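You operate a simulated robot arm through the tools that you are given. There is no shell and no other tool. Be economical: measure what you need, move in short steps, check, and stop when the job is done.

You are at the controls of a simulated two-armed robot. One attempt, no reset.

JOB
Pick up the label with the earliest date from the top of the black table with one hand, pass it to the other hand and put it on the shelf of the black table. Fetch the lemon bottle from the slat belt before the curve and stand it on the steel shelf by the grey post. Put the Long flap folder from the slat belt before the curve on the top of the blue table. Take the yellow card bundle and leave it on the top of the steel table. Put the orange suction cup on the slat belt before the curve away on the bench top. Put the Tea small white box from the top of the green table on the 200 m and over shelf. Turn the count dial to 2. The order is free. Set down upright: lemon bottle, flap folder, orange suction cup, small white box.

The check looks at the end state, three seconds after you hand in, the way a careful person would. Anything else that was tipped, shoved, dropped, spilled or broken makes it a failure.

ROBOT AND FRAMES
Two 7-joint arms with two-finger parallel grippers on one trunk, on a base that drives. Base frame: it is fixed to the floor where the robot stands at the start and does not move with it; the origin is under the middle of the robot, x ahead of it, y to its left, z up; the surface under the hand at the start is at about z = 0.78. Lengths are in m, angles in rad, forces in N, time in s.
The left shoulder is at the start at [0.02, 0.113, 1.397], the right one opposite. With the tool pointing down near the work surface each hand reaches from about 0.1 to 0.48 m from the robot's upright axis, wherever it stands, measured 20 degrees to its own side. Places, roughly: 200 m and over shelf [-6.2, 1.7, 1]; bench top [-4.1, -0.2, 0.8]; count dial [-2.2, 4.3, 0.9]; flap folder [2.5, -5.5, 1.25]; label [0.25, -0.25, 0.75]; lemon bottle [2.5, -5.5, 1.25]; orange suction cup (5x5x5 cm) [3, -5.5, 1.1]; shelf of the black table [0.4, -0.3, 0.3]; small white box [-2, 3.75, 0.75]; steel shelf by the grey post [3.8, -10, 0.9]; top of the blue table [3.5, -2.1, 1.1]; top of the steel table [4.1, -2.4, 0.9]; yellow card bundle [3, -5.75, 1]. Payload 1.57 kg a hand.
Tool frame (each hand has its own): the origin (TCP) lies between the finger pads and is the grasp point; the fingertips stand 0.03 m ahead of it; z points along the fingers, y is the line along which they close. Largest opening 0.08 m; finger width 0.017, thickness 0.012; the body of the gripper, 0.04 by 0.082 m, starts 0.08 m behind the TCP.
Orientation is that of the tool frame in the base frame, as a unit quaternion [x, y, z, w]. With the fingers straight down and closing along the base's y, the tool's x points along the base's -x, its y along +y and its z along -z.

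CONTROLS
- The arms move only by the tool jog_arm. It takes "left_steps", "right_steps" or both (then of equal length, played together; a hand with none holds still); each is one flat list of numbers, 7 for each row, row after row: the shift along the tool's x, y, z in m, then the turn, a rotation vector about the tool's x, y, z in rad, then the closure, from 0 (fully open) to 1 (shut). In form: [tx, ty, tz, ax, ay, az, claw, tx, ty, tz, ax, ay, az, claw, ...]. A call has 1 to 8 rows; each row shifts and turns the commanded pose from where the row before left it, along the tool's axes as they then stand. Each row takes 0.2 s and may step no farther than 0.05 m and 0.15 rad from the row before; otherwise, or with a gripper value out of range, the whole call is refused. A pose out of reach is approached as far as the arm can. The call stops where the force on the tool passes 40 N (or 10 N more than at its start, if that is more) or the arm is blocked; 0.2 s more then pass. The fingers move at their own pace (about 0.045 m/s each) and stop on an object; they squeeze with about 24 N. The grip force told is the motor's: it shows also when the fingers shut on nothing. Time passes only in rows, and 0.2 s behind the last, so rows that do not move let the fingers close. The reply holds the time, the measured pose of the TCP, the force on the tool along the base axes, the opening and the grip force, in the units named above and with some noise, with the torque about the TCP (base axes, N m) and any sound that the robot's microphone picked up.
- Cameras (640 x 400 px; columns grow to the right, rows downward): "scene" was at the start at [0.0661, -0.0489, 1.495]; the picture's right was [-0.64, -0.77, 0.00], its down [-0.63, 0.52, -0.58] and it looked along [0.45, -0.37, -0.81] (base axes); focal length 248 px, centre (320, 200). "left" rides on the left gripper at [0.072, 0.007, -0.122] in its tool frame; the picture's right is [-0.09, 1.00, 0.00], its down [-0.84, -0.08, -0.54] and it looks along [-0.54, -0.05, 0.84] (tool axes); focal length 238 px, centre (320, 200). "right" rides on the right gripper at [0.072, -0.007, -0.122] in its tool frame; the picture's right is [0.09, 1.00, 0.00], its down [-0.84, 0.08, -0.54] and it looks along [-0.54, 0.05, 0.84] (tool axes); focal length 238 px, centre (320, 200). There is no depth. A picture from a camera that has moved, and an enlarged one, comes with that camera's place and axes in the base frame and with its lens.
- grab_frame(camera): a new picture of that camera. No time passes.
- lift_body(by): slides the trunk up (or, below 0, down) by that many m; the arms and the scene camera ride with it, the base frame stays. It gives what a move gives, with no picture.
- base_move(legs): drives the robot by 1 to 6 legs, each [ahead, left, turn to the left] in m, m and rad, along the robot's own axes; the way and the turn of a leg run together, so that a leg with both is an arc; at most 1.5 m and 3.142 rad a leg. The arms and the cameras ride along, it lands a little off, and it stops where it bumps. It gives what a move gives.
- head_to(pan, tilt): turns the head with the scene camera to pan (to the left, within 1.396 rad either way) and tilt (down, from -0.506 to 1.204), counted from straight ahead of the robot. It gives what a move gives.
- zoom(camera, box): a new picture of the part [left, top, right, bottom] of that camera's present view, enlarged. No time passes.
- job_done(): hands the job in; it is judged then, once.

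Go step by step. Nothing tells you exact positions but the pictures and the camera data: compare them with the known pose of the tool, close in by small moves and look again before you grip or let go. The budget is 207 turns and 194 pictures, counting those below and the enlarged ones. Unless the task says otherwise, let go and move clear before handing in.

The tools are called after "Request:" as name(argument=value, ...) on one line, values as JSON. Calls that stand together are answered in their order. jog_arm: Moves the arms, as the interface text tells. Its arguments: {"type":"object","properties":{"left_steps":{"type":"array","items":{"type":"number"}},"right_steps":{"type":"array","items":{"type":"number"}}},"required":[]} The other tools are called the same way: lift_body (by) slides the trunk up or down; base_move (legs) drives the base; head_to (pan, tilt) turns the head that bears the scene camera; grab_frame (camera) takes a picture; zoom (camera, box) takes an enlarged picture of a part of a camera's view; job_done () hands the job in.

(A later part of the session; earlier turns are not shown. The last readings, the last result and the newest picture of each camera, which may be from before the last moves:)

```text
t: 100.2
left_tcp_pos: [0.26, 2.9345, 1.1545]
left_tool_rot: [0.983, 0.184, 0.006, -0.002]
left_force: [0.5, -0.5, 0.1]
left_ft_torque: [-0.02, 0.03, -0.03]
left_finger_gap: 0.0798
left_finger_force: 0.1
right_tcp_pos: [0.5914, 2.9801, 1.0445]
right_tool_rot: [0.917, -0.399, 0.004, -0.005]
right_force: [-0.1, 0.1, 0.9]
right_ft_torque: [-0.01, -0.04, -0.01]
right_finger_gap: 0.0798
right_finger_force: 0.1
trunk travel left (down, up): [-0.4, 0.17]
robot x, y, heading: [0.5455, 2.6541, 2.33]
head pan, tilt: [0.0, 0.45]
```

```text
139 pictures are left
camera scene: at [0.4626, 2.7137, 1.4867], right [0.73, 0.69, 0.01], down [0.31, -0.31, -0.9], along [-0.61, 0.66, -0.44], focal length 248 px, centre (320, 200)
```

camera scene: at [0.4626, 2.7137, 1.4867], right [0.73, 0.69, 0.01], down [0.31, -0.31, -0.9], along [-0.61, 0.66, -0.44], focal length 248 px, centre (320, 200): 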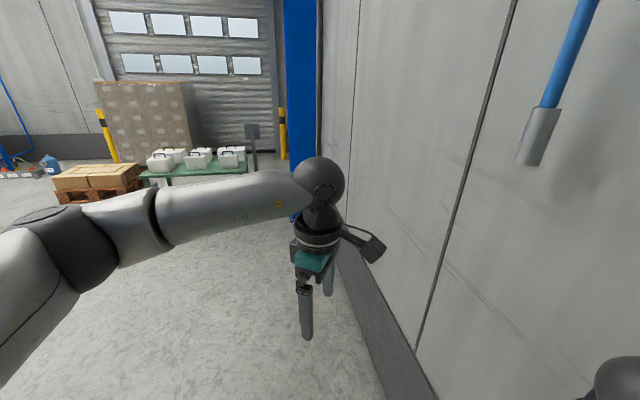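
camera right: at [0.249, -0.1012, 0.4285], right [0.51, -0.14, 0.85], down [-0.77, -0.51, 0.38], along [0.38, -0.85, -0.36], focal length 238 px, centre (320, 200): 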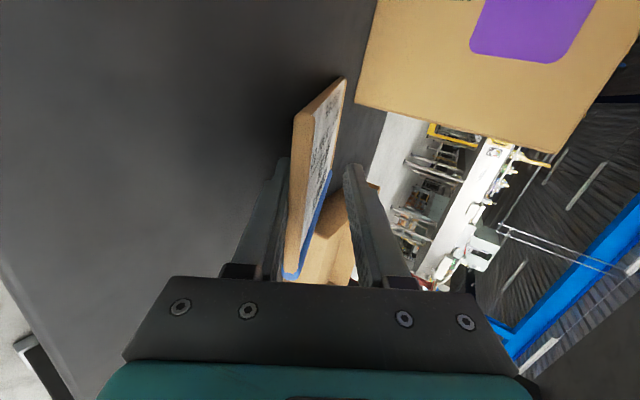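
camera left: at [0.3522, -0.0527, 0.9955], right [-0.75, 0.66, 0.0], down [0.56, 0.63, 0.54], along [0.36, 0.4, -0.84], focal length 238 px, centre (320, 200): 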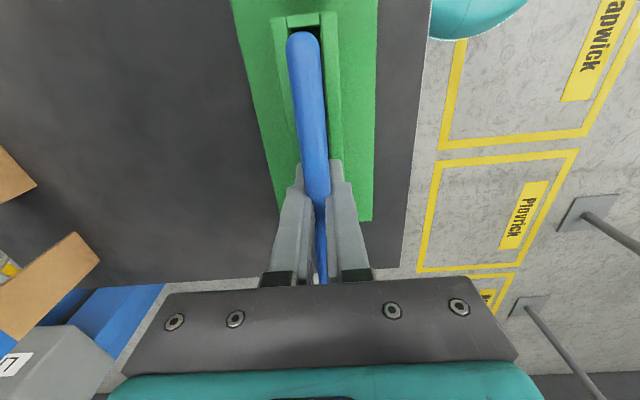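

The base bumped something. I'll look to both sides to find out what.

Request:
head_to(pan=-0.9, tilt=0.5)

Request:
grab_frame(camera="scene")

Request:
head_to(pan=1.2, tilt=0.4)

Request:
grab_frame(camera="scene")

```text
t: 101.4
left_tcp_pos: [0.2606, 2.9335, 1.1547]
left_tool_rot: [0.983, 0.184, 0.006, -0.002]
left_force: [0.1, -0.6, -0.8]
left_ft_torque: [0.02, 0.02, 0.01]
left_finger_gap: 0.0799
left_finger_force: 0.1
right_tcp_pos: [0.591, 2.9791, 1.0459]
right_tool_rot: [0.917, -0.399, 0.004, -0.005]
right_force: [0.2, 0.8, -0.3]
right_ft_torque: [0.0, 0.01, 0.01]
right_finger_gap: 0.0801
right_finger_force: 0.1
trunk travel left (down, up): [-0.4, 0.17]
robot x, y, heading: [0.5457, 2.6554, 2.325]
head pan, tilt: [-0.901, 0.499]
```

```text
138 pictures are left
camera scene: at [0.539, 2.7367, 1.4831], right [0.99, -0.14, 0.01], down [-0.06, -0.47, -0.88], along [0.13, 0.87, -0.47], focal length 248 px, centre (320, 200)
```

scene: 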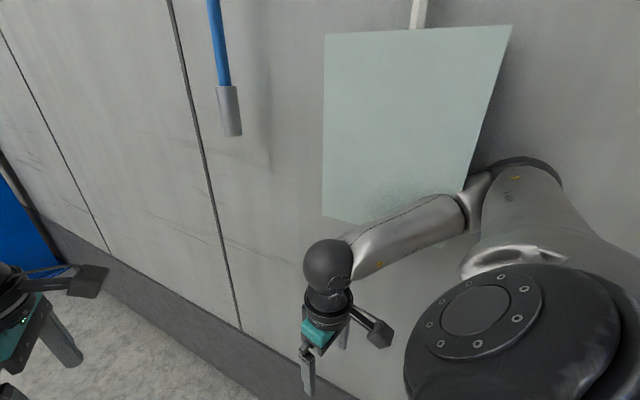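

```text
t: 103.4
left_tcp_pos: [0.261, 2.932, 1.1565]
left_tool_rot: [0.983, 0.184, 0.006, -0.003]
left_force: [-1.1, 0.2, 0.0]
left_ft_torque: [-0.02, 0.01, 0.0]
left_finger_gap: 0.0799
left_finger_force: 0.0
right_tcp_pos: [0.5909, 2.9806, 1.0456]
right_tool_rot: [0.917, -0.399, 0.005, -0.004]
right_force: [0.5, 0.5, -0.3]
right_ft_torque: [0.0, 0.04, 0.0]
right_finger_gap: 0.0801
right_finger_force: 0.1
trunk travel left (down, up): [-0.4, 0.17]
robot x, y, heading: [0.5496, 2.6542, 2.329]
head pan, tilt: [1.201, 0.4]
```

```text
137 pictures are left
camera scene: at [0.4402, 2.6116, 1.4903], right [-0.38, 0.93, 0.0], down [0.37, 0.15, -0.92], along [-0.85, -0.34, -0.4], focal length 248 px, centre (320, 200)
```

scene: 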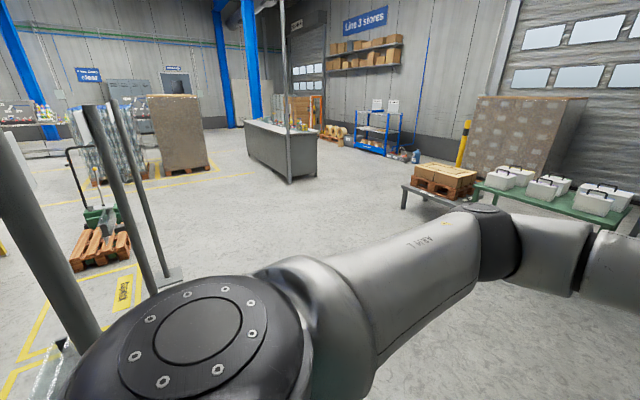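

The right elbow touched the wall box; the pole is already behind-left. I'll slide left a little and go diagonally toward the table.

Request:
base_move(legs=[[-0.03, 0.1, 0], [0.5, 0.25, 0], [0.45, 0.4, 0.05]])

Request:
head_to(pan=0, tilt=0.5)

Request:
grab_frame(camera="scene")

```text
t: 110.3
left_tcp_pos: [-0.9118, 3.0515, 1.1563]
left_tool_rot: [0.978, 0.207, 0.0, 0.0]
left_force: [0.3, 0.0, 0.5]
left_ft_torque: [-0.01, 0.02, 0.01]
left_finger_gap: 0.0802
left_finger_force: 0.0
right_tcp_pos: [-0.5848, 3.1119, 1.0435]
right_tool_rot: [0.926, -0.379, 0.0, 0.0]
right_force: [0.7, -1.1, -0.2]
right_ft_torque: [0.01, 0.0, 0.0]
right_finger_gap: 0.0798
right_finger_force: 0.1
trunk travel left (down, up): [-0.4, 0.17]
robot x, y, heading: [-0.627, 2.7748, 2.368]
head pan, tilt: [1.201, 0.4]
```

```text
t: 111.7
left_tcp_pos: [-0.9113, 3.051, 1.1559]
left_tool_rot: [0.978, 0.207, 0.0, -0.001]
left_force: [0.0, -0.4, 0.8]
left_ft_torque: [0.05, 0.01, -0.02]
left_finger_gap: 0.08
left_finger_force: 0.0
right_tcp_pos: [-0.5856, 3.1114, 1.0428]
right_tool_rot: [0.926, -0.378, 0.001, 0.0]
right_force: [0.3, -0.2, 0.6]
right_ft_torque: [0.02, 0.0, 0.03]
right_finger_gap: 0.08
right_finger_force: 0.1
trunk travel left (down, up): [-0.4, 0.17]
robot x, y, heading: [-0.6238, 2.7772, 2.368]
head pan, tilt: [0.0, 0.499]
```

```text
136 pictures are left
camera scene: at [-0.696, 2.8422, 1.4825], right [0.7, 0.72, 0.0], down [0.34, -0.33, -0.88], along [-0.63, 0.61, -0.48], focal length 248 px, centre (320, 200)
```

scene: 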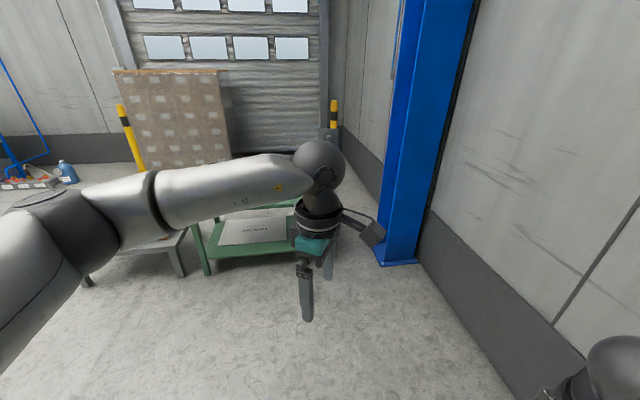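

The left arm blocks the view. I'll untwist and lower the left hand.

Request:
jog_arm(left_steps=[0, 0, 0.035, 0, 0, 0.148, 0, 0, 0, 0.035, 0, 0, 0.148, 0, 0, 0, 0.035, 0, 0, 0.148, 0, 0, 0, 0.035, 0, 0, 0.148, 0, 0, 0, 0.035, 0, 0, 0.148, 0, 0, 0, 0.035, 0, 0, 0.148, 0, 0, 0, 0.03, 0, 0, 0.148, 0, 0, 0, 0.03, 0, 0, 0.148, 0])

Request:
grab_frame(camera="scene")

```text
t: 113.5
left_tcp_pos: [-0.9121, 3.051, 0.8853]
left_tool_rot: [0.926, -0.377, 0.0, 0.0]
left_force: [-0.5, 0.3, 0.2]
left_ft_torque: [0.01, 0.02, 0.03]
left_finger_gap: 0.0802
left_finger_force: 0.0
right_tcp_pos: [-0.5846, 3.111, 1.0428]
right_tool_rot: [0.926, -0.378, 0.001, 0.0]
right_force: [0.7, 0.6, -0.1]
right_ft_torque: [-0.01, 0.02, -0.05]
right_finger_gap: 0.0801
right_finger_force: 0.1
trunk travel left (down, up): [-0.4, 0.17]
robot x, y, heading: [-0.6249, 2.7768, 2.363]
head pan, tilt: [0.0, 0.499]
```

```text
135 pictures are left
camera scene: at [-0.6959, 2.8424, 1.4825], right [0.7, 0.72, 0.0], down [0.34, -0.33, -0.88], along [-0.63, 0.61, -0.48], focal length 248 px, centre (320, 200)
```

scene: 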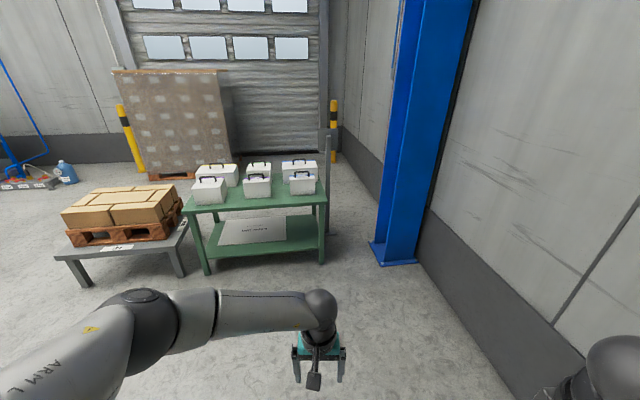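

Request:
zoom(camera="scene", box=[176, 120, 346, 226])

```text
3.76 times, centred on (261, 173) of scene
camera zoom: at [-0.6959, 2.8424, 1.4825], right [0.7, 0.72, 0.0], down [0.34, -0.33, -0.88], along [-0.63, 0.61, -0.48], focal length 936 px, centre (542, 302)
```

zoom: 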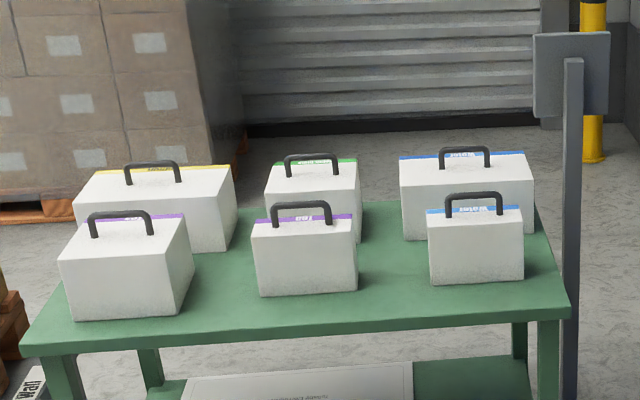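

Six handled white boxes: front-left and front-middle have purple "Tea" strips. I'll raise the left hand and move closer to compare sizes; the count dial seems to be on the post at the right.

Request:
jog_arm(left_steps=[0, 0, -0.045, 0, 0, 0, 0, 0, 0, -0.045, 0, 0, 0, 0, 0, 0, -0.045, 0, 0, 0, 0, 0, 0, -0.045, 0, 0, 0, 0])

Request:
base_move(legs=[[0, 0, 0.145], [0.9, 0.33, 0]])

Request:
head_to(pan=0, tilt=0.7)

Request:
grab_frame(camera="scene")

```text
t: 114.5
left_tcp_pos: [-0.9091, 3.0496, 1.0677]
left_tool_rot: [0.927, -0.376, 0.0, 0.0]
left_force: [-0.4, 0.0, -0.4]
left_ft_torque: [0.03, 0.02, -0.02]
left_finger_gap: 0.0799
left_finger_force: 0.1
right_tcp_pos: [-0.5843, 3.1113, 1.0429]
right_tool_rot: [0.926, -0.378, 0.0, 0.001]
right_force: [0.5, 0.1, 0.3]
right_ft_torque: [0.0, 0.01, -0.01]
right_finger_gap: 0.0799
right_finger_force: 0.1
trunk travel left (down, up): [-0.4, 0.17]
robot x, y, heading: [-0.6214, 2.7726, 2.366]
head pan, tilt: [0.0, 0.499]
```

```text
t: 120.1
left_tcp_pos: [-1.876, 3.2531, 1.0663]
left_tool_rot: [0.953, -0.301, 0.0, 0.0]
left_force: [-0.2, -0.7, -0.6]
left_ft_torque: [-0.01, -0.02, -0.04]
left_finger_gap: 0.0798
left_finger_force: 0.0
right_tcp_pos: [-1.5675, 3.3644, 1.0424]
right_tool_rot: [0.953, -0.304, 0.001, 0.001]
right_force: [-0.5, 0.6, -0.5]
right_ft_torque: [0.0, -0.02, 0.01]
right_finger_gap: 0.0797
right_finger_force: 0.0
trunk travel left (down, up): [-0.4, 0.17]
robot x, y, heading: [-1.5546, 3.0259, 2.529]
head pan, tilt: [0.0, 0.499]
```

```text
t: 120.9
left_tcp_pos: [-1.8756, 3.2527, 1.0671]
left_tool_rot: [0.953, -0.301, 0.0, 0.0]
left_force: [-0.4, 0.4, 0.3]
left_ft_torque: [0.0, -0.01, 0.04]
left_finger_gap: 0.08
left_finger_force: 0.0
right_tcp_pos: [-1.5656, 3.3653, 1.0431]
right_tool_rot: [0.953, -0.304, 0.001, 0.001]
right_force: [-0.8, -0.2, 0.4]
right_ft_torque: [0.01, 0.01, -0.02]
right_finger_gap: 0.0799
right_finger_force: 0.1
trunk travel left (down, up): [-0.4, 0.17]
robot x, y, heading: [-1.5489, 3.0271, 2.53]
head pan, tilt: [0.0, 0.7]
```

```text
133 pictures are left
camera scene: at [-1.6286, 3.0781, 1.4648], right [0.58, 0.82, 0.0], down [0.53, -0.37, -0.77], along [-0.63, 0.44, -0.64], focal length 248 px, centre (320, 200)
```

scene: 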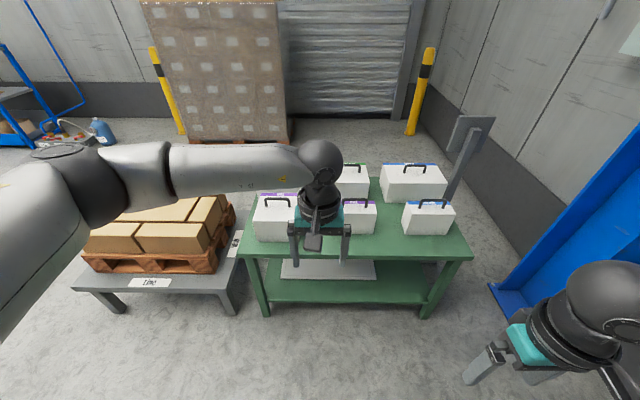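

Request:
grab_frame(camera="left")

Request:
zoom(camera="scene", box=[240, 150, 480, 300])

```text
132 pictures are left
camera left: at [-1.8214, 3.2067, 1.1893], right [-0.65, -0.76, 0.0], down [-0.64, 0.54, 0.54], along [-0.41, 0.35, -0.84], focal length 238 px, centre (320, 200)
```

left: 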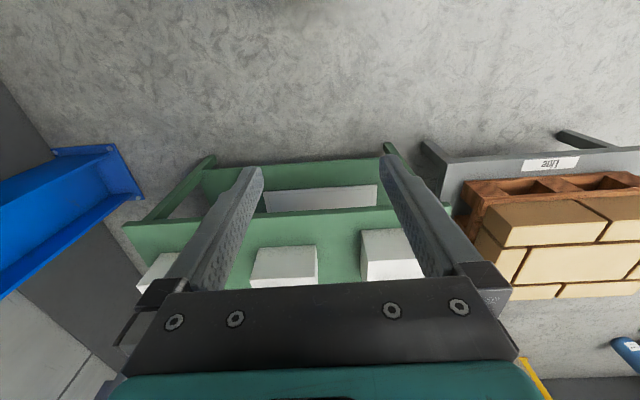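

```text
2.67 times, centred on (360, 225) of scene
camera zoom: at [-1.6286, 3.0781, 1.4648], right [0.58, 0.82, 0.0], down [0.53, -0.37, -0.77], along [-0.63, 0.44, -0.64], focal length 663 px, centre (213, 133)
```

zoom: 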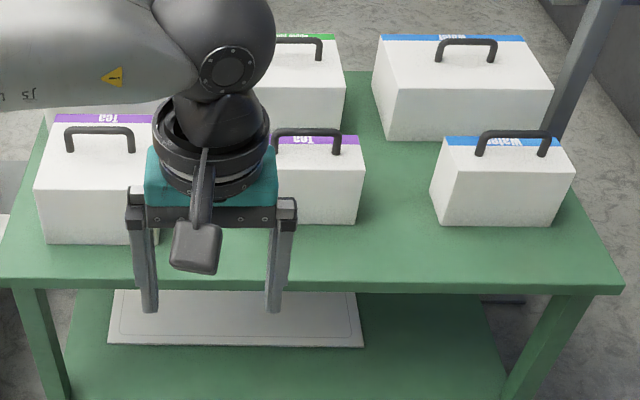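

The Tea small box is the front-middle one. I'll drive in so its handle sits under the left hand's working area.

Request:
base_move(legs=[[0.3, -0.16, 0]])

Request:
jog_arm(left_steps=[0, 0, 0, 0, 0, -0.15, 0, 0, 0, 0, 0, 0, -0.15, 0, 0, 0, 0, 0, 0, -0.15, 0, 0, 0, 0, 0, 0, -0.15, 0, 0, 0, 0, 0, 0, -0.15, 0, 0, 0, 0, 0, 0, -0.15, 0, 0, 0, 0, 0, 0, -0.15, 0])

Request:
jog_arm(left_steps=[0, 0, 0, 0, 0, -0.15, 0, 0, 0, 0, 0, 0, -0.15, 0, 0, 0, 0, 0, 0, -0.15, 0, 0, 0, 0, 0, 0, -0.07, 0])

Request:
grab_frame(camera="left")

Request:
grab_frame(camera="scene")

```text
t: 123.1
left_tcp_pos: [-2.0362, 3.5539, 1.0662]
left_tool_rot: [0.955, -0.298, 0.0, 0.0]
left_force: [0.4, 0.6, -0.6]
left_ft_torque: [0.0, -0.01, -0.01]
left_finger_gap: 0.0799
left_finger_force: 0.0
right_tcp_pos: [-1.7268, 3.6688, 1.042]
right_tool_rot: [0.954, -0.299, 0.001, 0.0]
right_force: [-0.3, -0.1, 0.2]
right_ft_torque: [0.0, 0.01, -0.02]
right_finger_gap: 0.0802
right_finger_force: 0.2
trunk travel left (down, up): [-0.4, 0.17]
robot x, y, heading: [-1.7088, 3.3262, 2.539]
head pan, tilt: [0.0, 0.7]
```

```text
t: 124.7
left_tcp_pos: [-2.0361, 3.5524, 1.0672]
left_tool_rot: [0.975, 0.222, 0.0, 0.0]
left_force: [0.1, 0.5, -0.1]
left_ft_torque: [-0.02, 0.02, 0.03]
left_finger_gap: 0.0799
left_finger_force: 0.0
right_tcp_pos: [-1.7267, 3.6675, 1.0428]
right_tool_rot: [0.954, -0.299, 0.001, 0.0]
right_force: [0.2, -1.0, 0.9]
right_ft_torque: [0.02, -0.05, -0.03]
right_finger_gap: 0.0802
right_finger_force: 0.2
trunk travel left (down, up): [-0.4, 0.17]
robot x, y, heading: [-1.7115, 3.3256, 2.541]
head pan, tilt: [0.0, 0.7]
```

```text
t: 125.7
left_tcp_pos: [-2.0373, 3.5527, 1.067]
left_tool_rot: [0.885, 0.465, 0.0, 0.0]
left_force: [0.7, 0.4, -0.2]
left_ft_torque: [0.0, 0.0, 0.03]
left_finger_gap: 0.0801
left_finger_force: 0.1
right_tcp_pos: [-1.7275, 3.6677, 1.0431]
right_tool_rot: [0.954, -0.3, 0.001, 0.0]
right_force: [-0.1, -0.8, -0.2]
right_ft_torque: [-0.01, 0.01, -0.01]
right_finger_gap: 0.0799
right_finger_force: 0.1
trunk travel left (down, up): [-0.4, 0.17]
robot x, y, heading: [-1.7131, 3.3281, 2.54]
head pan, tilt: [0.0, 0.7]
```

```text
130 pictures are left
camera left: at [-1.9904, 3.6083, 1.1894], right [0.77, -0.64, 0.0], down [-0.54, -0.65, 0.54], along [-0.35, -0.42, -0.84], focal length 238 px, centre (320, 200)
```

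left: 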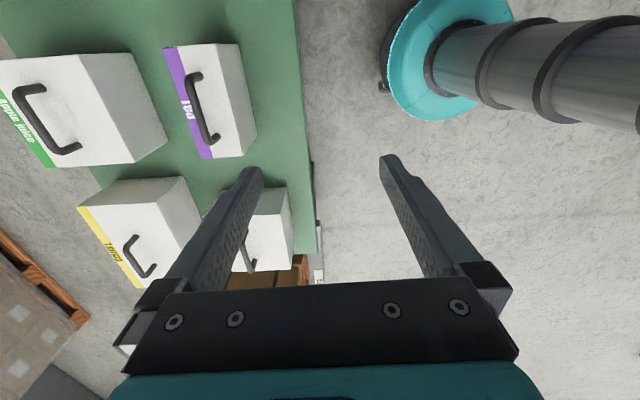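

```text
129 pictures are left
camera scene: at [-1.787, 3.3797, 1.4648], right [0.57, 0.82, 0.0], down [0.53, -0.37, -0.76], along [-0.63, 0.43, -0.64], focal length 248 px, centre (320, 200)
```

scene: 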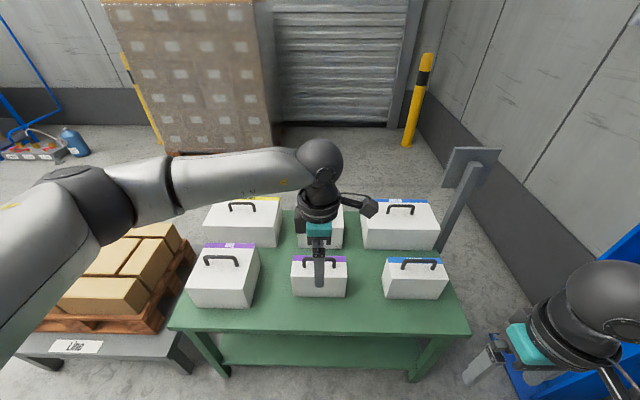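

Request:
zoom(camera="left", box=[120, 20, 300, 180])

Request:
zoom(camera="scene", box=[270, 230, 370, 310])

```text
2.50 times, centred on (210, 100) of left
camera zoom: at [-1.9904, 3.6083, 1.1894], right [0.77, -0.64, 0.0], down [-0.54, -0.65, 0.54], along [-0.35, -0.42, -0.84], focal length 596 px, centre (595, 450)
```

zoom: 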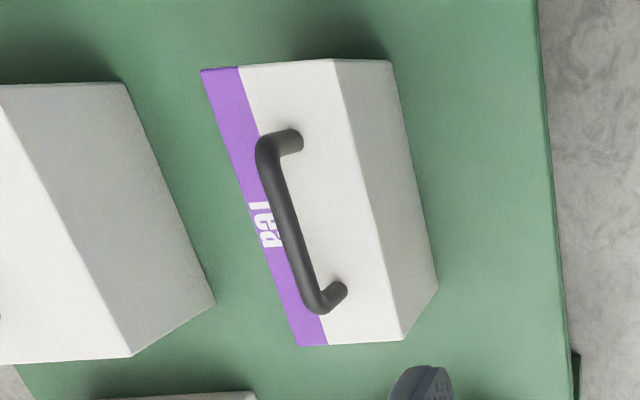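

```text
5.00 times, centred on (320, 270) of scene
camera zoom: at [-1.787, 3.3797, 1.4648], right [0.57, 0.82, 0.0], down [0.53, -0.37, -0.76], along [-0.63, 0.43, -0.64], focal length 1243 px, centre (320, -150)
```

zoom: 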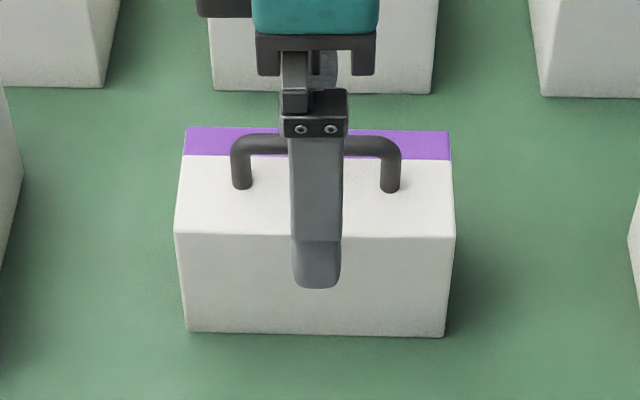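

The green table's top is actually at z≈0.60, with the handle bar at about (-2.222,3.672,0.75). I'll drive 0.17 m closer.

Request:
base_move(legs=[[0.17, -0.05, 0]])

Request:
grab_frame(camera="left")

Request:
grab_frame(camera="scene")

```text
t: 127.2
left_tcp_pos: [-2.1483, 3.6934, 1.067]
left_tool_rot: [0.886, 0.464, 0.0, 0.001]
left_force: [0.1, 1.0, 0.5]
left_ft_torque: [-0.04, -0.03, 0.02]
left_finger_gap: 0.0799
left_finger_force: 0.0
right_tcp_pos: [-1.8379, 3.8078, 1.0416]
right_tool_rot: [0.954, -0.3, 0.001, 0.0]
right_force: [-1.1, -0.2, -0.8]
right_ft_torque: [-0.03, 0.0, -0.01]
right_finger_gap: 0.08
right_finger_force: 0.0
trunk travel left (down, up): [-0.4, 0.17]
robot x, y, heading: [-1.8227, 3.4682, 2.533]
head pan, tilt: [0.0, 0.7]
```

```text
126 pictures are left
camera left: at [-2.1027, 3.7482, 1.189], right [0.77, -0.64, 0.0], down [-0.54, -0.64, 0.54], along [-0.35, -0.42, -0.84], focal length 238 px, centre (320, 200)
```

left: 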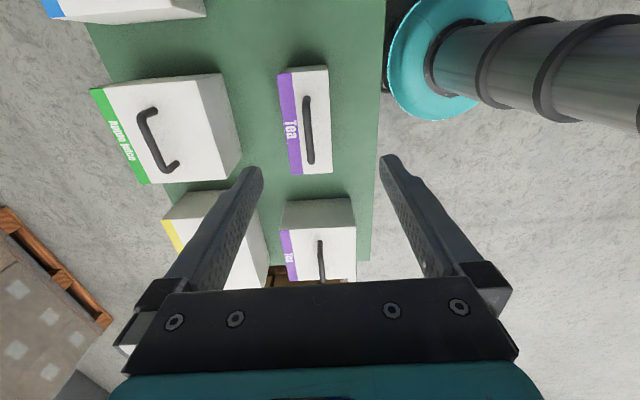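

```text
125 pictures are left
camera scene: at [-1.9, 3.5198, 1.4647], right [0.57, 0.82, 0.0], down [0.53, -0.37, -0.76], along [-0.63, 0.43, -0.64], focal length 248 px, centre (320, 200)
```

scene: 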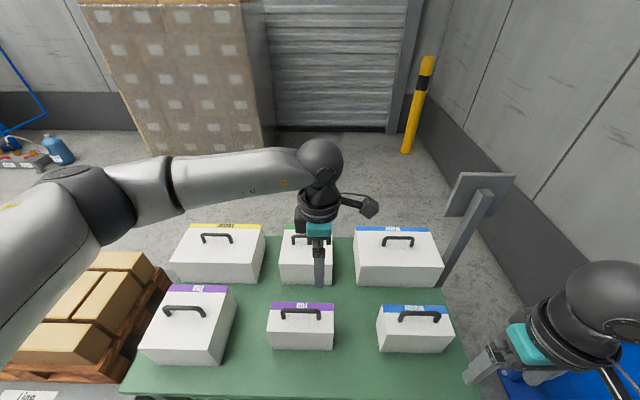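

Request:
jog_arm(left_steps=[-0.03, -0.014, 0.02, 0, 0, 0, 0, -0.03, -0.014, 0.03, 0, 0, 0, 0, 0, 0, 0.045, 0, 0, 0, 0, 0, 0, 0.045, 0, 0, 0, 0, 0, 0, 0.04, 0, 0, 0, 0])

Request:
grab_frame(camera="left")

Request:
zoom(camera="scene", box=[240, 250, 380, 360])

```text
t: 128.4
left_tcp_pos: [-2.2065, 3.6579, 0.8861]
left_tool_rot: [0.886, 0.464, 0.0, -0.001]
left_force: [0.6, 0.0, 0.0]
left_ft_torque: [-0.01, -0.02, 0.01]
left_finger_gap: 0.0801
left_finger_force: 0.0
right_tcp_pos: [-1.8398, 3.8073, 1.0426]
right_tool_rot: [0.954, -0.299, 0.0, 0.001]
right_force: [-0.3, -0.3, 0.8]
right_ft_torque: [-0.01, 0.0, -0.02]
right_finger_gap: 0.0798
right_finger_force: 0.1
trunk travel left (down, up): [-0.4, 0.17]
robot x, y, heading: [-1.8216, 3.466, 2.532]
head pan, tilt: [0.0, 0.7]
```

```text
124 pictures are left
camera left: at [-2.1599, 3.7138, 1.008], right [0.77, -0.64, 0.0], down [-0.54, -0.64, 0.54], along [-0.35, -0.42, -0.84], focal length 238 px, centre (320, 200)
```

left: 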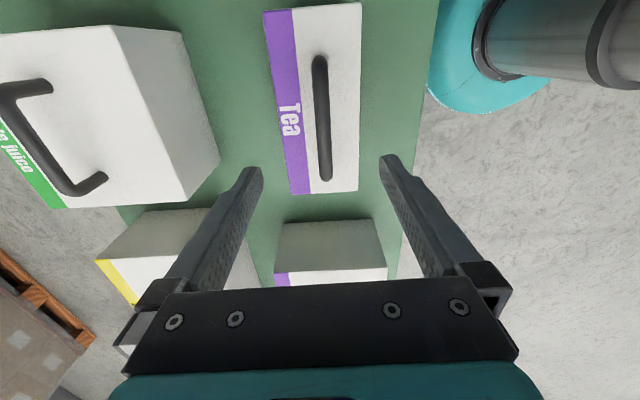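

```text
3.64 times, centred on (310, 305) of scene
camera zoom: at [-1.8993, 3.5191, 1.4648], right [0.57, 0.82, 0.0], down [0.53, -0.37, -0.76], along [-0.63, 0.43, -0.64], focal length 904 px, centre (356, -182)
```

zoom: 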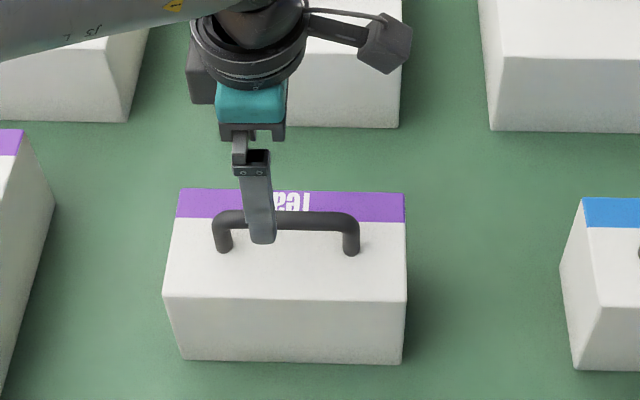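

Request:
jog_arm(left_steps=[0.005, -0.0015, 0.04, 0, 0, 0, 0, 0, 0, 0.04, 0, 0, 0, 0, 0, 0, 0.03, 0, 0, 0, 0])

Request:
grab_frame(camera="left")

Request:
zoom(camera="scene", box=[240, 250, 380, 360])

```text
t: 129.2
left_tcp_pos: [-2.2029, 3.6622, 0.7794]
left_tool_rot: [0.886, 0.463, -0.001, -0.002]
left_force: [0.9, -5.0, 28.4]
left_ft_torque: [-0.84, -0.92, 0.0]
left_finger_gap: 0.0798
left_finger_force: 0.1
right_tcp_pos: [-1.8367, 3.8053, 1.0429]
right_tool_rot: [0.954, -0.3, -0.001, 0.001]
right_force: [-0.3, 0.9, -0.9]
right_ft_torque: [0.01, 0.03, 0.04]
right_finger_gap: 0.0799
right_finger_force: 0.2
trunk travel left (down, up): [-0.4, 0.17]
robot x, y, heading: [-1.8233, 3.4667, 2.537]
head pan, tilt: [0.0, 0.7]
```

```text
122 pictures are left
camera left: at [-2.1569, 3.718, 0.9023], right [0.77, -0.64, 0.0], down [-0.54, -0.65, 0.54], along [-0.35, -0.41, -0.84], focal length 238 px, centre (320, 200)
```

left: 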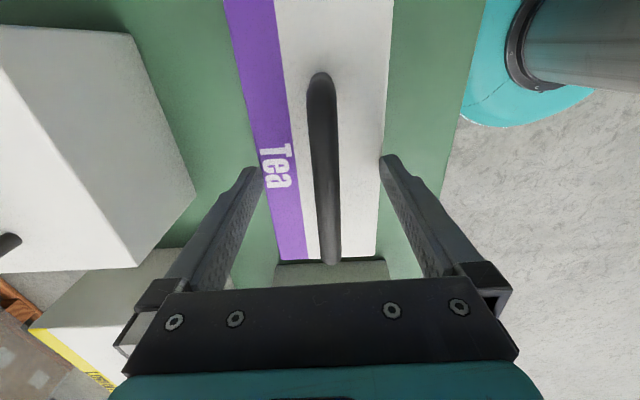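

```text
3.64 times, centred on (310, 305) of scene
camera zoom: at [-1.896, 3.5171, 1.4655], right [0.57, 0.82, 0.0], down [0.53, -0.37, -0.77], along [-0.63, 0.44, -0.64], focal length 904 px, centre (356, -182)
```

zoom: 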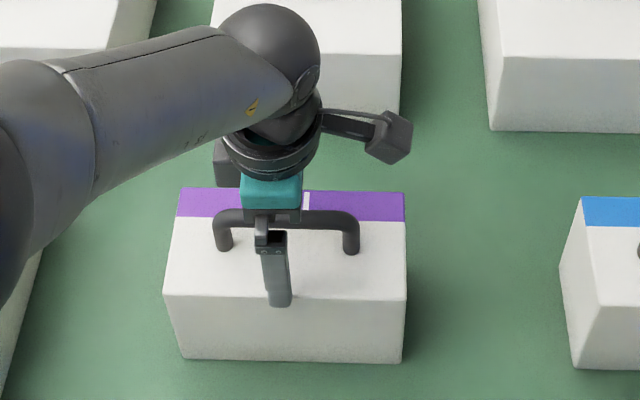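

The fingertips touched the box lid, so the lid is at z≈0.75. I'll raise 8 mm and close on the handle.

Request:
jog_arm(left_steps=[0, 0, -0.009, 0, 0, 0, 0, 0, 0, 0, 0, 0, 0, 1, 0, 0, 0, 0, 0, 0, 1, 0, 0, 0, 0, 0, 0, 1, 0, 0, 0, 0, 0, 0, 1, 0, 0, 0, 0, 0, 0, 1])

Request:
grab_frame(camera="left")

```text
t: 130.6
left_tcp_pos: [-2.2026, 3.6629, 0.7853]
left_tool_rot: [0.886, 0.465, 0.0, 0.0]
left_force: [1.4, -0.1, -0.1]
left_ft_torque: [-0.02, -0.01, 0.0]
left_finger_gap: 0.0136
left_finger_force: 22.9
right_tcp_pos: [-1.8394, 3.8062, 1.0427]
right_tool_rot: [0.954, -0.3, 0.001, 0.0]
right_force: [-0.5, 0.8, -0.2]
right_ft_torque: [0.01, 0.0, 0.01]
right_finger_gap: 0.0801
right_finger_force: 0.1
trunk travel left (down, up): [-0.4, 0.17]
robot x, y, heading: [-1.8211, 3.4659, 2.538]
head pan, tilt: [0.0, 0.7]
```

```text
120 pictures are left
camera left: at [-2.1575, 3.718, 0.9077], right [0.77, -0.64, 0.0], down [-0.54, -0.64, 0.54], along [-0.35, -0.42, -0.84], focal length 238 px, centre (320, 200)
```

left: 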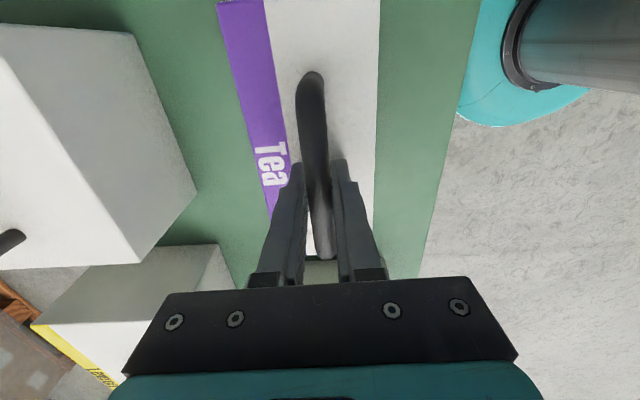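

The handle is held. I'll lift the box and zoom on the post panel to find the dial.

Request:
jog_arm(left_steps=[0, 0, -0.02, 0, 0, 0, 1, 0, 0, -0.04, 0, 0, 0, 1, 0, 0, -0.05, 0, 0, 0, 1, 0, 0, -0.05, 0, 0, 0, 1, 0, 0, -0.05, 0, 0, 0, 1, 0, 0, -0.05, 0, 0, 0, 1])

Request:
grab_frame(camera="scene")

Request:
zoom(camera="scene", box=[420, 150, 560, 260])

```text
t: 132.0
left_tcp_pos: [-2.2026, 3.664, 1.0449]
left_tool_rot: [0.886, 0.465, 0.0, 0.001]
left_force: [-0.2, 0.8, -5.2]
left_ft_torque: [0.02, -0.02, -0.04]
left_finger_gap: 0.0136
left_finger_force: 24.2
right_tcp_pos: [-1.8392, 3.8066, 1.0429]
right_tool_rot: [0.954, -0.3, 0.001, 0.001]
right_force: [-0.1, 0.1, 0.4]
right_ft_torque: [0.0, -0.04, -0.02]
right_finger_gap: 0.0802
right_finger_force: 0.1
trunk travel left (down, up): [-0.4, 0.17]
robot x, y, heading: [-1.823, 3.4661, 2.533]
head pan, tilt: [0.0, 0.7]
```

```text
119 pictures are left
camera scene: at [-1.8994, 3.519, 1.4648], right [0.57, 0.82, 0.0], down [0.53, -0.37, -0.76], along [-0.63, 0.43, -0.64], focal length 248 px, centre (320, 200)
```

scene: 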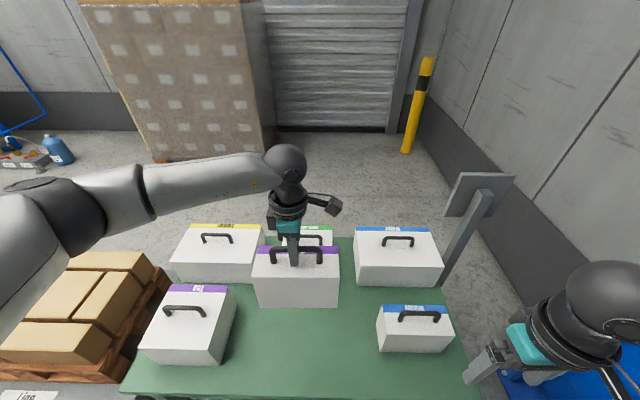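

```text
3.64 times, centred on (490, 205) of scene
camera zoom: at [-1.8994, 3.519, 1.4648], right [0.57, 0.82, 0.0], down [0.53, -0.37, -0.76], along [-0.63, 0.43, -0.64], focal length 904 px, centre (-298, 182)
```

zoom: 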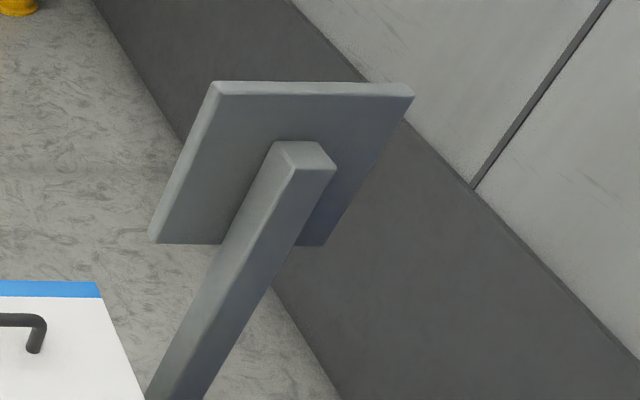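

The dial plate faces away from here (toward the shutter), so I need to go around behind the table. I'll back off with the box and circle around the left end of the brick bench.

Request:
base_move(legs=[[-0.65, 0, 0], [0, 1.0, 0], [0, 1.0, 0]])

Request:
head_to(pan=0.2, tilt=0.35)

Request:
grab_frame(camera="scene")

```text
t: 145.0
left_tcp_pos: [-2.7935, 1.7152, 1.044]
left_tool_rot: [0.893, 0.451, 0.0, 0.0]
left_force: [1.1, -0.2, -4.7]
left_ft_torque: [-0.03, -0.01, 0.01]
left_finger_gap: 0.0135
left_finger_force: 24.2
right_tcp_pos: [-2.4278, 1.8477, 1.0433]
right_tool_rot: [0.95, -0.312, 0.001, 0.0]
right_force: [0.2, 0.0, -0.6]
right_ft_torque: [0.02, -0.02, 0.02]
right_finger_gap: 0.0801
right_finger_force: 0.0
trunk travel left (down, up): [-0.4, 0.17]
robot x, y, heading: [-2.4161, 1.506, 2.51]
head pan, tilt: [0.0, 0.7]
```

```text
t: 145.8
left_tcp_pos: [-2.794, 1.7149, 1.0446]
left_tool_rot: [0.893, 0.451, 0.0, 0.001]
left_force: [-0.3, -0.5, -5.6]
left_ft_torque: [-0.02, 0.0, 0.0]
left_finger_gap: 0.0136
left_finger_force: 24.2
right_tcp_pos: [-2.4272, 1.8469, 1.0427]
right_tool_rot: [0.95, -0.313, 0.001, 0.0]
right_force: [0.6, 0.4, 0.7]
right_ft_torque: [0.01, 0.0, -0.01]
right_finger_gap: 0.0801
right_finger_force: 0.0
trunk travel left (down, up): [-0.4, 0.17]
robot x, y, heading: [-2.4182, 1.5089, 2.506]
head pan, tilt: [0.201, 0.351]
```

```text
117 pictures are left
camera scene: at [-2.5116, 1.5498, 1.4961], right [0.42, 0.91, 0.0], down [0.31, -0.14, -0.94], along [-0.85, 0.39, -0.34], focal length 248 px, centre (320, 200)
```

scene: 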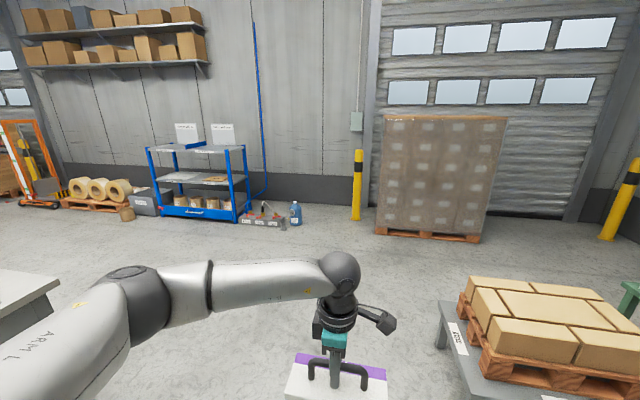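

The blue rack ahead-left should have the "200 m and over" shelf. I'll read its labels.

Request:
zoom(camera="scene", box=[140, 110, 260, 230])

```text
3.33 times, centred on (200, 170) of scene
camera zoom: at [-2.5116, 1.5498, 1.4961], right [0.42, 0.91, 0.0], down [0.31, -0.14, -0.94], along [-0.85, 0.39, -0.34], focal length 828 px, centre (720, 300)
```

zoom: 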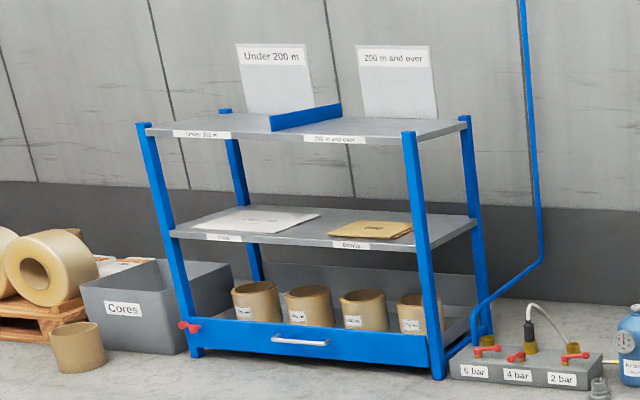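

The right half of the blue rack's top shelf is "200 m and over". I'll drive to a standoff in front of it, keeping clear of the brick bench and the counter.

Request:
base_move(legs=[[0, 0.3, 0], [1.2, 0.2, 0], [1.1, 0.2, 0], [0, 1.35, 0]])

Request:
head_to(pan=0, tilt=0.5)

Request:
grab_frame(camera="scene")

```text
t: 165.2
left_tcp_pos: [-5.8443, 1.4008, 1.0437]
left_tool_rot: [0.893, 0.449, 0.0, 0.0]
left_force: [0.6, 0.0, -5.6]
left_ft_torque: [0.01, 0.01, -0.01]
left_finger_gap: 0.0136
left_finger_force: 23.8
right_tcp_pos: [-5.478, 1.5303, 1.0418]
right_tool_rot: [0.949, -0.315, 0.001, 0.0]
right_force: [0.1, -0.4, 0.0]
right_ft_torque: [0.01, 0.01, -0.01]
right_finger_gap: 0.0803
right_finger_force: 0.2
trunk travel left (down, up): [-0.4, 0.17]
robot x, y, heading: [-5.4666, 1.1901, 2.506]
head pan, tilt: [0.201, 0.351]
```

```text
t: 165.9
left_tcp_pos: [-5.8436, 1.4011, 1.0436]
left_tool_rot: [0.893, 0.45, 0.001, 0.001]
left_force: [0.2, -0.9, -5.1]
left_ft_torque: [-0.04, 0.0, 0.0]
left_finger_gap: 0.0135
left_finger_force: 24.1
right_tcp_pos: [-5.4777, 1.5308, 1.0432]
right_tool_rot: [0.949, -0.314, 0.001, 0.0]
right_force: [-1.1, 0.8, -0.2]
right_ft_torque: [-0.02, -0.03, 0.02]
right_finger_gap: 0.0803
right_finger_force: 0.0
trunk travel left (down, up): [-0.4, 0.17]
robot x, y, heading: [-5.47, 1.1901, 2.504]
head pan, tilt: [0.0, 0.499]
```

```text
115 pictures are left
camera scene: at [-5.5513, 1.249, 1.4825], right [0.59, 0.8, 0.0], down [0.39, -0.28, -0.88], along [-0.71, 0.52, -0.48], focal length 248 px, centre (320, 200)
```

scene: 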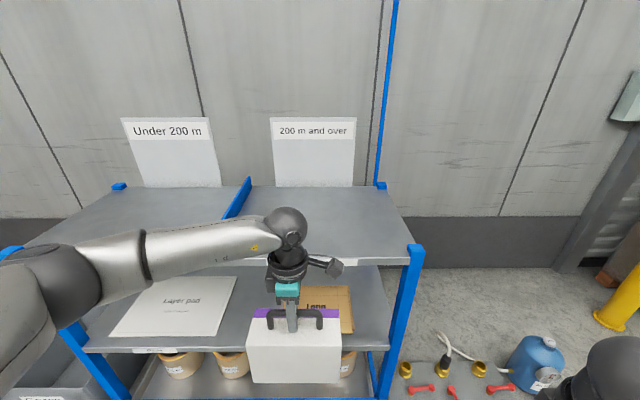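

The target spot is centred at about (-6.15,1.62) on the right half. I'll raise the trunk and hand, then drive in 0.37 m.

Request:
lift_body(by=0.16)

Request:
jog_arm(left_steps=[0, 0, -0.04, 0, 0, 0, 1, 0, 0, -0.04, 0, 0, 0, 1], right_steps=[0, 0, -0.02, 0, 0, 0, 0, 0, 0, -0.02, 0, 0, 0, 0])

Request:
base_move(legs=[[0.36, 0, 0]])

Request:
grab_frame(camera="scene")

Request:
grab_frame(camera="left")

```text
t: 167.8
left_tcp_pos: [-5.8448, 1.4011, 1.2035]
left_tool_rot: [0.893, 0.449, 0.0, 0.001]
left_force: [0.1, 0.9, -5.4]
left_ft_torque: [-0.04, 0.01, -0.01]
left_finger_gap: 0.0137
left_finger_force: 24.1
right_tcp_pos: [-5.4777, 1.5315, 1.2025]
right_tool_rot: [0.949, -0.315, 0.001, 0.0]
right_force: [-0.9, -0.2, 0.5]
right_ft_torque: [0.0, -0.04, 0.01]
right_finger_gap: 0.0801
right_finger_force: 0.1
trunk travel left (down, up): [-0.56, 0.01]
robot x, y, heading: [-5.4737, 1.1898, 2.505]
head pan, tilt: [0.0, 0.499]
```

```text
t: 168.3
left_tcp_pos: [-5.8437, 1.4026, 1.2841]
left_tool_rot: [0.893, 0.45, -0.001, 0.0]
left_force: [0.1, 0.2, -6.1]
left_ft_torque: [-0.01, 0.01, -0.03]
left_finger_gap: 0.0133
left_finger_force: 24.1
right_tcp_pos: [-5.483, 1.5425, 1.2405]
right_tool_rot: [0.949, -0.314, 0.003, 0.001]
right_force: [-0.1, -0.5, 0.2]
right_ft_torque: [0.05, -0.02, -0.02]
right_finger_gap: 0.0799
right_finger_force: 0.0
right hand out of reach, approached as far as the arm can: row 1, 2
trunk travel left (down, up): [-0.56, 0.01]
robot x, y, heading: [-5.4725, 1.1924, 2.501]
head pan, tilt: [0.0, 0.499]
```

```text
t: 170.6
left_tcp_pos: [-6.1297, 1.6133, 1.2831]
left_tool_rot: [0.893, 0.45, 0.0, 0.001]
left_force: [-0.7, 0.3, -4.8]
left_ft_torque: [-0.02, -0.01, 0.0]
left_finger_gap: 0.0133
left_finger_force: 23.9
right_tcp_pos: [-5.769, 1.7522, 1.2385]
right_tool_rot: [0.949, -0.315, 0.002, 0.002]
right_force: [-0.4, -0.6, -0.9]
right_ft_torque: [-0.01, 0.02, 0.04]
right_finger_gap: 0.0798
right_finger_force: 0.1
trunk travel left (down, up): [-0.56, 0.01]
robot x, y, heading: [-5.7543, 1.4001, 2.501]
head pan, tilt: [0.0, 0.499]
```

```text
114 pictures are left
camera scene: at [-5.8364, 1.46, 1.6424], right [0.59, 0.8, 0.0], down [0.39, -0.28, -0.88], along [-0.71, 0.52, -0.48], focal length 248 px, centre (320, 200)
```

scene: 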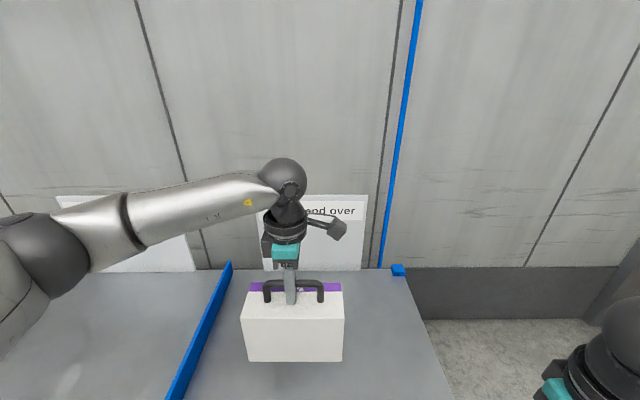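

```text
113 pictures are left
camera left: at [-6.081, 1.6673, 1.4063], right [0.75, -0.67, 0.0], down [-0.56, -0.63, 0.54], along [-0.36, -0.4, -0.84], focal length 238 px, centre (320, 200)
```

left: 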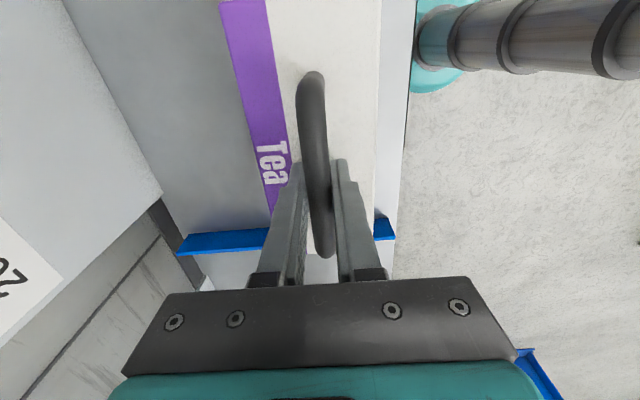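

The box hangs over the right half. I'll lower it, watching for contact.

Request:
jog_arm(left_steps=[0, 0, 0.04, 0, 0, 0, 1, 0, 0, 0.03, 0, 0, 0, 1])

Request:
zoom(camera="scene", box=[200, 240, 400, 400])

```text
t: 171.2
left_tcp_pos: [-6.1267, 1.6143, 1.2131]
left_tool_rot: [0.893, 0.449, 0.001, 0.001]
left_force: [-0.5, 0.6, -5.1]
left_ft_torque: [-0.03, 0.07, -0.01]
left_finger_gap: 0.0135
left_finger_force: 24.0
right_tcp_pos: [-5.7682, 1.7528, 1.2393]
right_tool_rot: [0.949, -0.315, 0.002, 0.002]
right_force: [-0.9, 0.9, 0.6]
right_ft_torque: [0.03, 0.04, 0.0]
right_finger_gap: 0.08
right_finger_force: 0.1
trunk travel left (down, up): [-0.56, 0.01]
robot x, y, heading: [-5.7526, 1.4013, 2.504]
head pan, tilt: [0.0, 0.499]
```

```text
2.50 times, centred on (300, 320) of scene
camera zoom: at [-5.8364, 1.4601, 1.6424], right [0.59, 0.8, 0.0], down [0.39, -0.29, -0.88], along [-0.71, 0.52, -0.48], focal length 621 px, centre (370, -100)
```

zoom: 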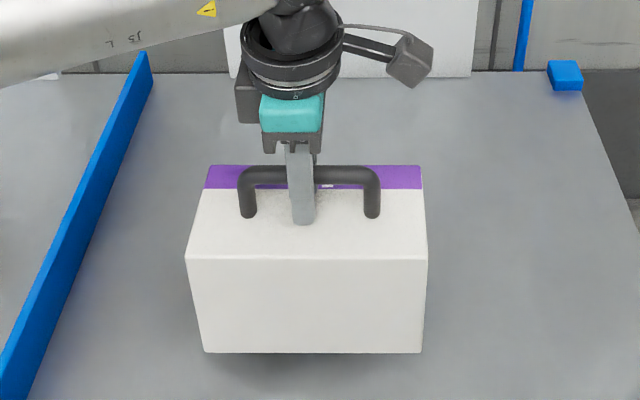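

Request:
jog_arm(left_steps=[0, 0, 0.015, 0, 0, 0, 1, 0, 0, 0.015, 0, 0, 0, 1, 0, 0, 0.012, 0, 0, 0, 1])

```text
t: 172.0
left_tcp_pos: [-6.1274, 1.6122, 1.1723]
left_tool_rot: [0.893, 0.45, -0.001, 0.0]
left_force: [-1.0, -0.2, -4.6]
left_ft_torque: [-0.01, 0.03, -0.02]
left_finger_gap: 0.0136
left_finger_force: 23.6
right_tcp_pos: [-5.7682, 1.7529, 1.2396]
right_tool_rot: [0.949, -0.315, 0.002, 0.002]
right_force: [-0.1, -0.1, -0.4]
right_ft_torque: [0.02, 0.02, -0.02]
right_finger_gap: 0.0799
right_finger_force: 0.0
trunk travel left (down, up): [-0.56, 0.01]
robot x, y, heading: [-5.7561, 1.4015, 2.505]
head pan, tilt: [0.0, 0.499]
```

Request:
jog_arm(left_steps=[0, 0, 0.008, 0, 0, 0, 1, 0, 0, 0.008, 0, 0, 0, 1])

Request:
zoom(camera="scene", box=[200, 240, 400, 400])

```text
t: 172.6
left_tcp_pos: [-6.1257, 1.6131, 1.1607]
left_tool_rot: [0.893, 0.45, 0.001, -0.002]
left_force: [5.5, -8.9, 30.9]
left_ft_torque: [0.18, -0.13, 0.01]
left_finger_gap: 0.0133
left_finger_force: 23.8
right_tcp_pos: [-5.7653, 1.7532, 1.2401]
right_tool_rot: [0.949, -0.315, 0.0, 0.001]
right_force: [-0.1, -0.5, 0.6]
right_ft_torque: [-0.03, -0.02, 0.01]
right_finger_gap: 0.0801
right_finger_force: 0.1
trunk travel left (down, up): [-0.56, 0.01]
robot x, y, heading: [-5.7535, 1.4067, 2.507]
head pan, tilt: [0.0, 0.499]
```

```text
2.50 times, centred on (300, 320) of scene
camera zoom: at [-5.8332, 1.4574, 1.643], right [0.59, 0.8, 0.0], down [0.38, -0.28, -0.88], along [-0.71, 0.52, -0.48], focal length 621 px, centre (370, -100)
```

zoom: 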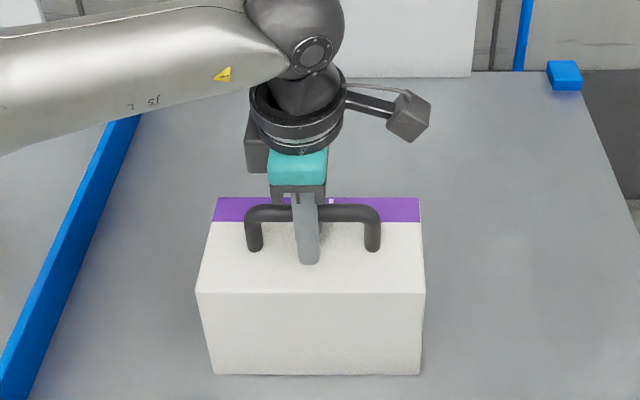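

The box is resting on the shelf. I'll ease the pressure, open, and rise.

Request:
jog_arm(left_steps=[0, 0, -0.005, 0, 0, 0, 1, 0, 0, 0, 0, 0, 0, 0, 0, 0, 0, 0, 0, 0, 0, 0, 0, 0, 0, 0, 0, 0, 0, 0, -0.04, 0, 0, 0, 0, 0, 0, -0.05, 0, 0, 0, 0, 0, 0, -0.05, 0, 0, 0, 0])

Request:
grab_frame(camera="scene")

```text
t: 174.2
left_tcp_pos: [-6.1294, 1.6133, 1.3024]
left_tool_rot: [0.893, 0.45, 0.001, 0.001]
left_force: [0.5, 0.3, 0.1]
left_ft_torque: [0.01, -0.02, 0.03]
left_finger_gap: 0.0798
left_finger_force: 0.0
right_tcp_pos: [-5.7675, 1.7518, 1.2392]
right_tool_rot: [0.949, -0.315, 0.002, 0.002]
right_force: [-0.5, 0.4, 0.4]
right_ft_torque: [-0.01, -0.02, 0.0]
right_finger_gap: 0.0802
right_finger_force: 0.0
trunk travel left (down, up): [-0.56, 0.01]
robot x, y, heading: [-5.7578, 1.4015, 2.501]
head pan, tilt: [0.0, 0.499]
```

```text
110 pictures are left
camera scene: at [-5.8353, 1.4594, 1.6425], right [0.59, 0.8, 0.0], down [0.38, -0.28, -0.88], along [-0.71, 0.52, -0.48], focal length 248 px, centre (320, 200)
```

scene: 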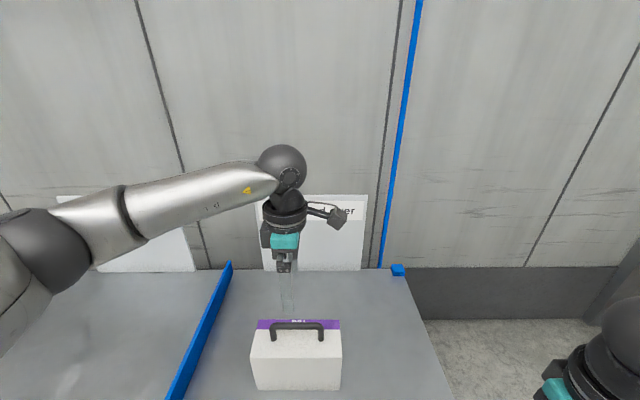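

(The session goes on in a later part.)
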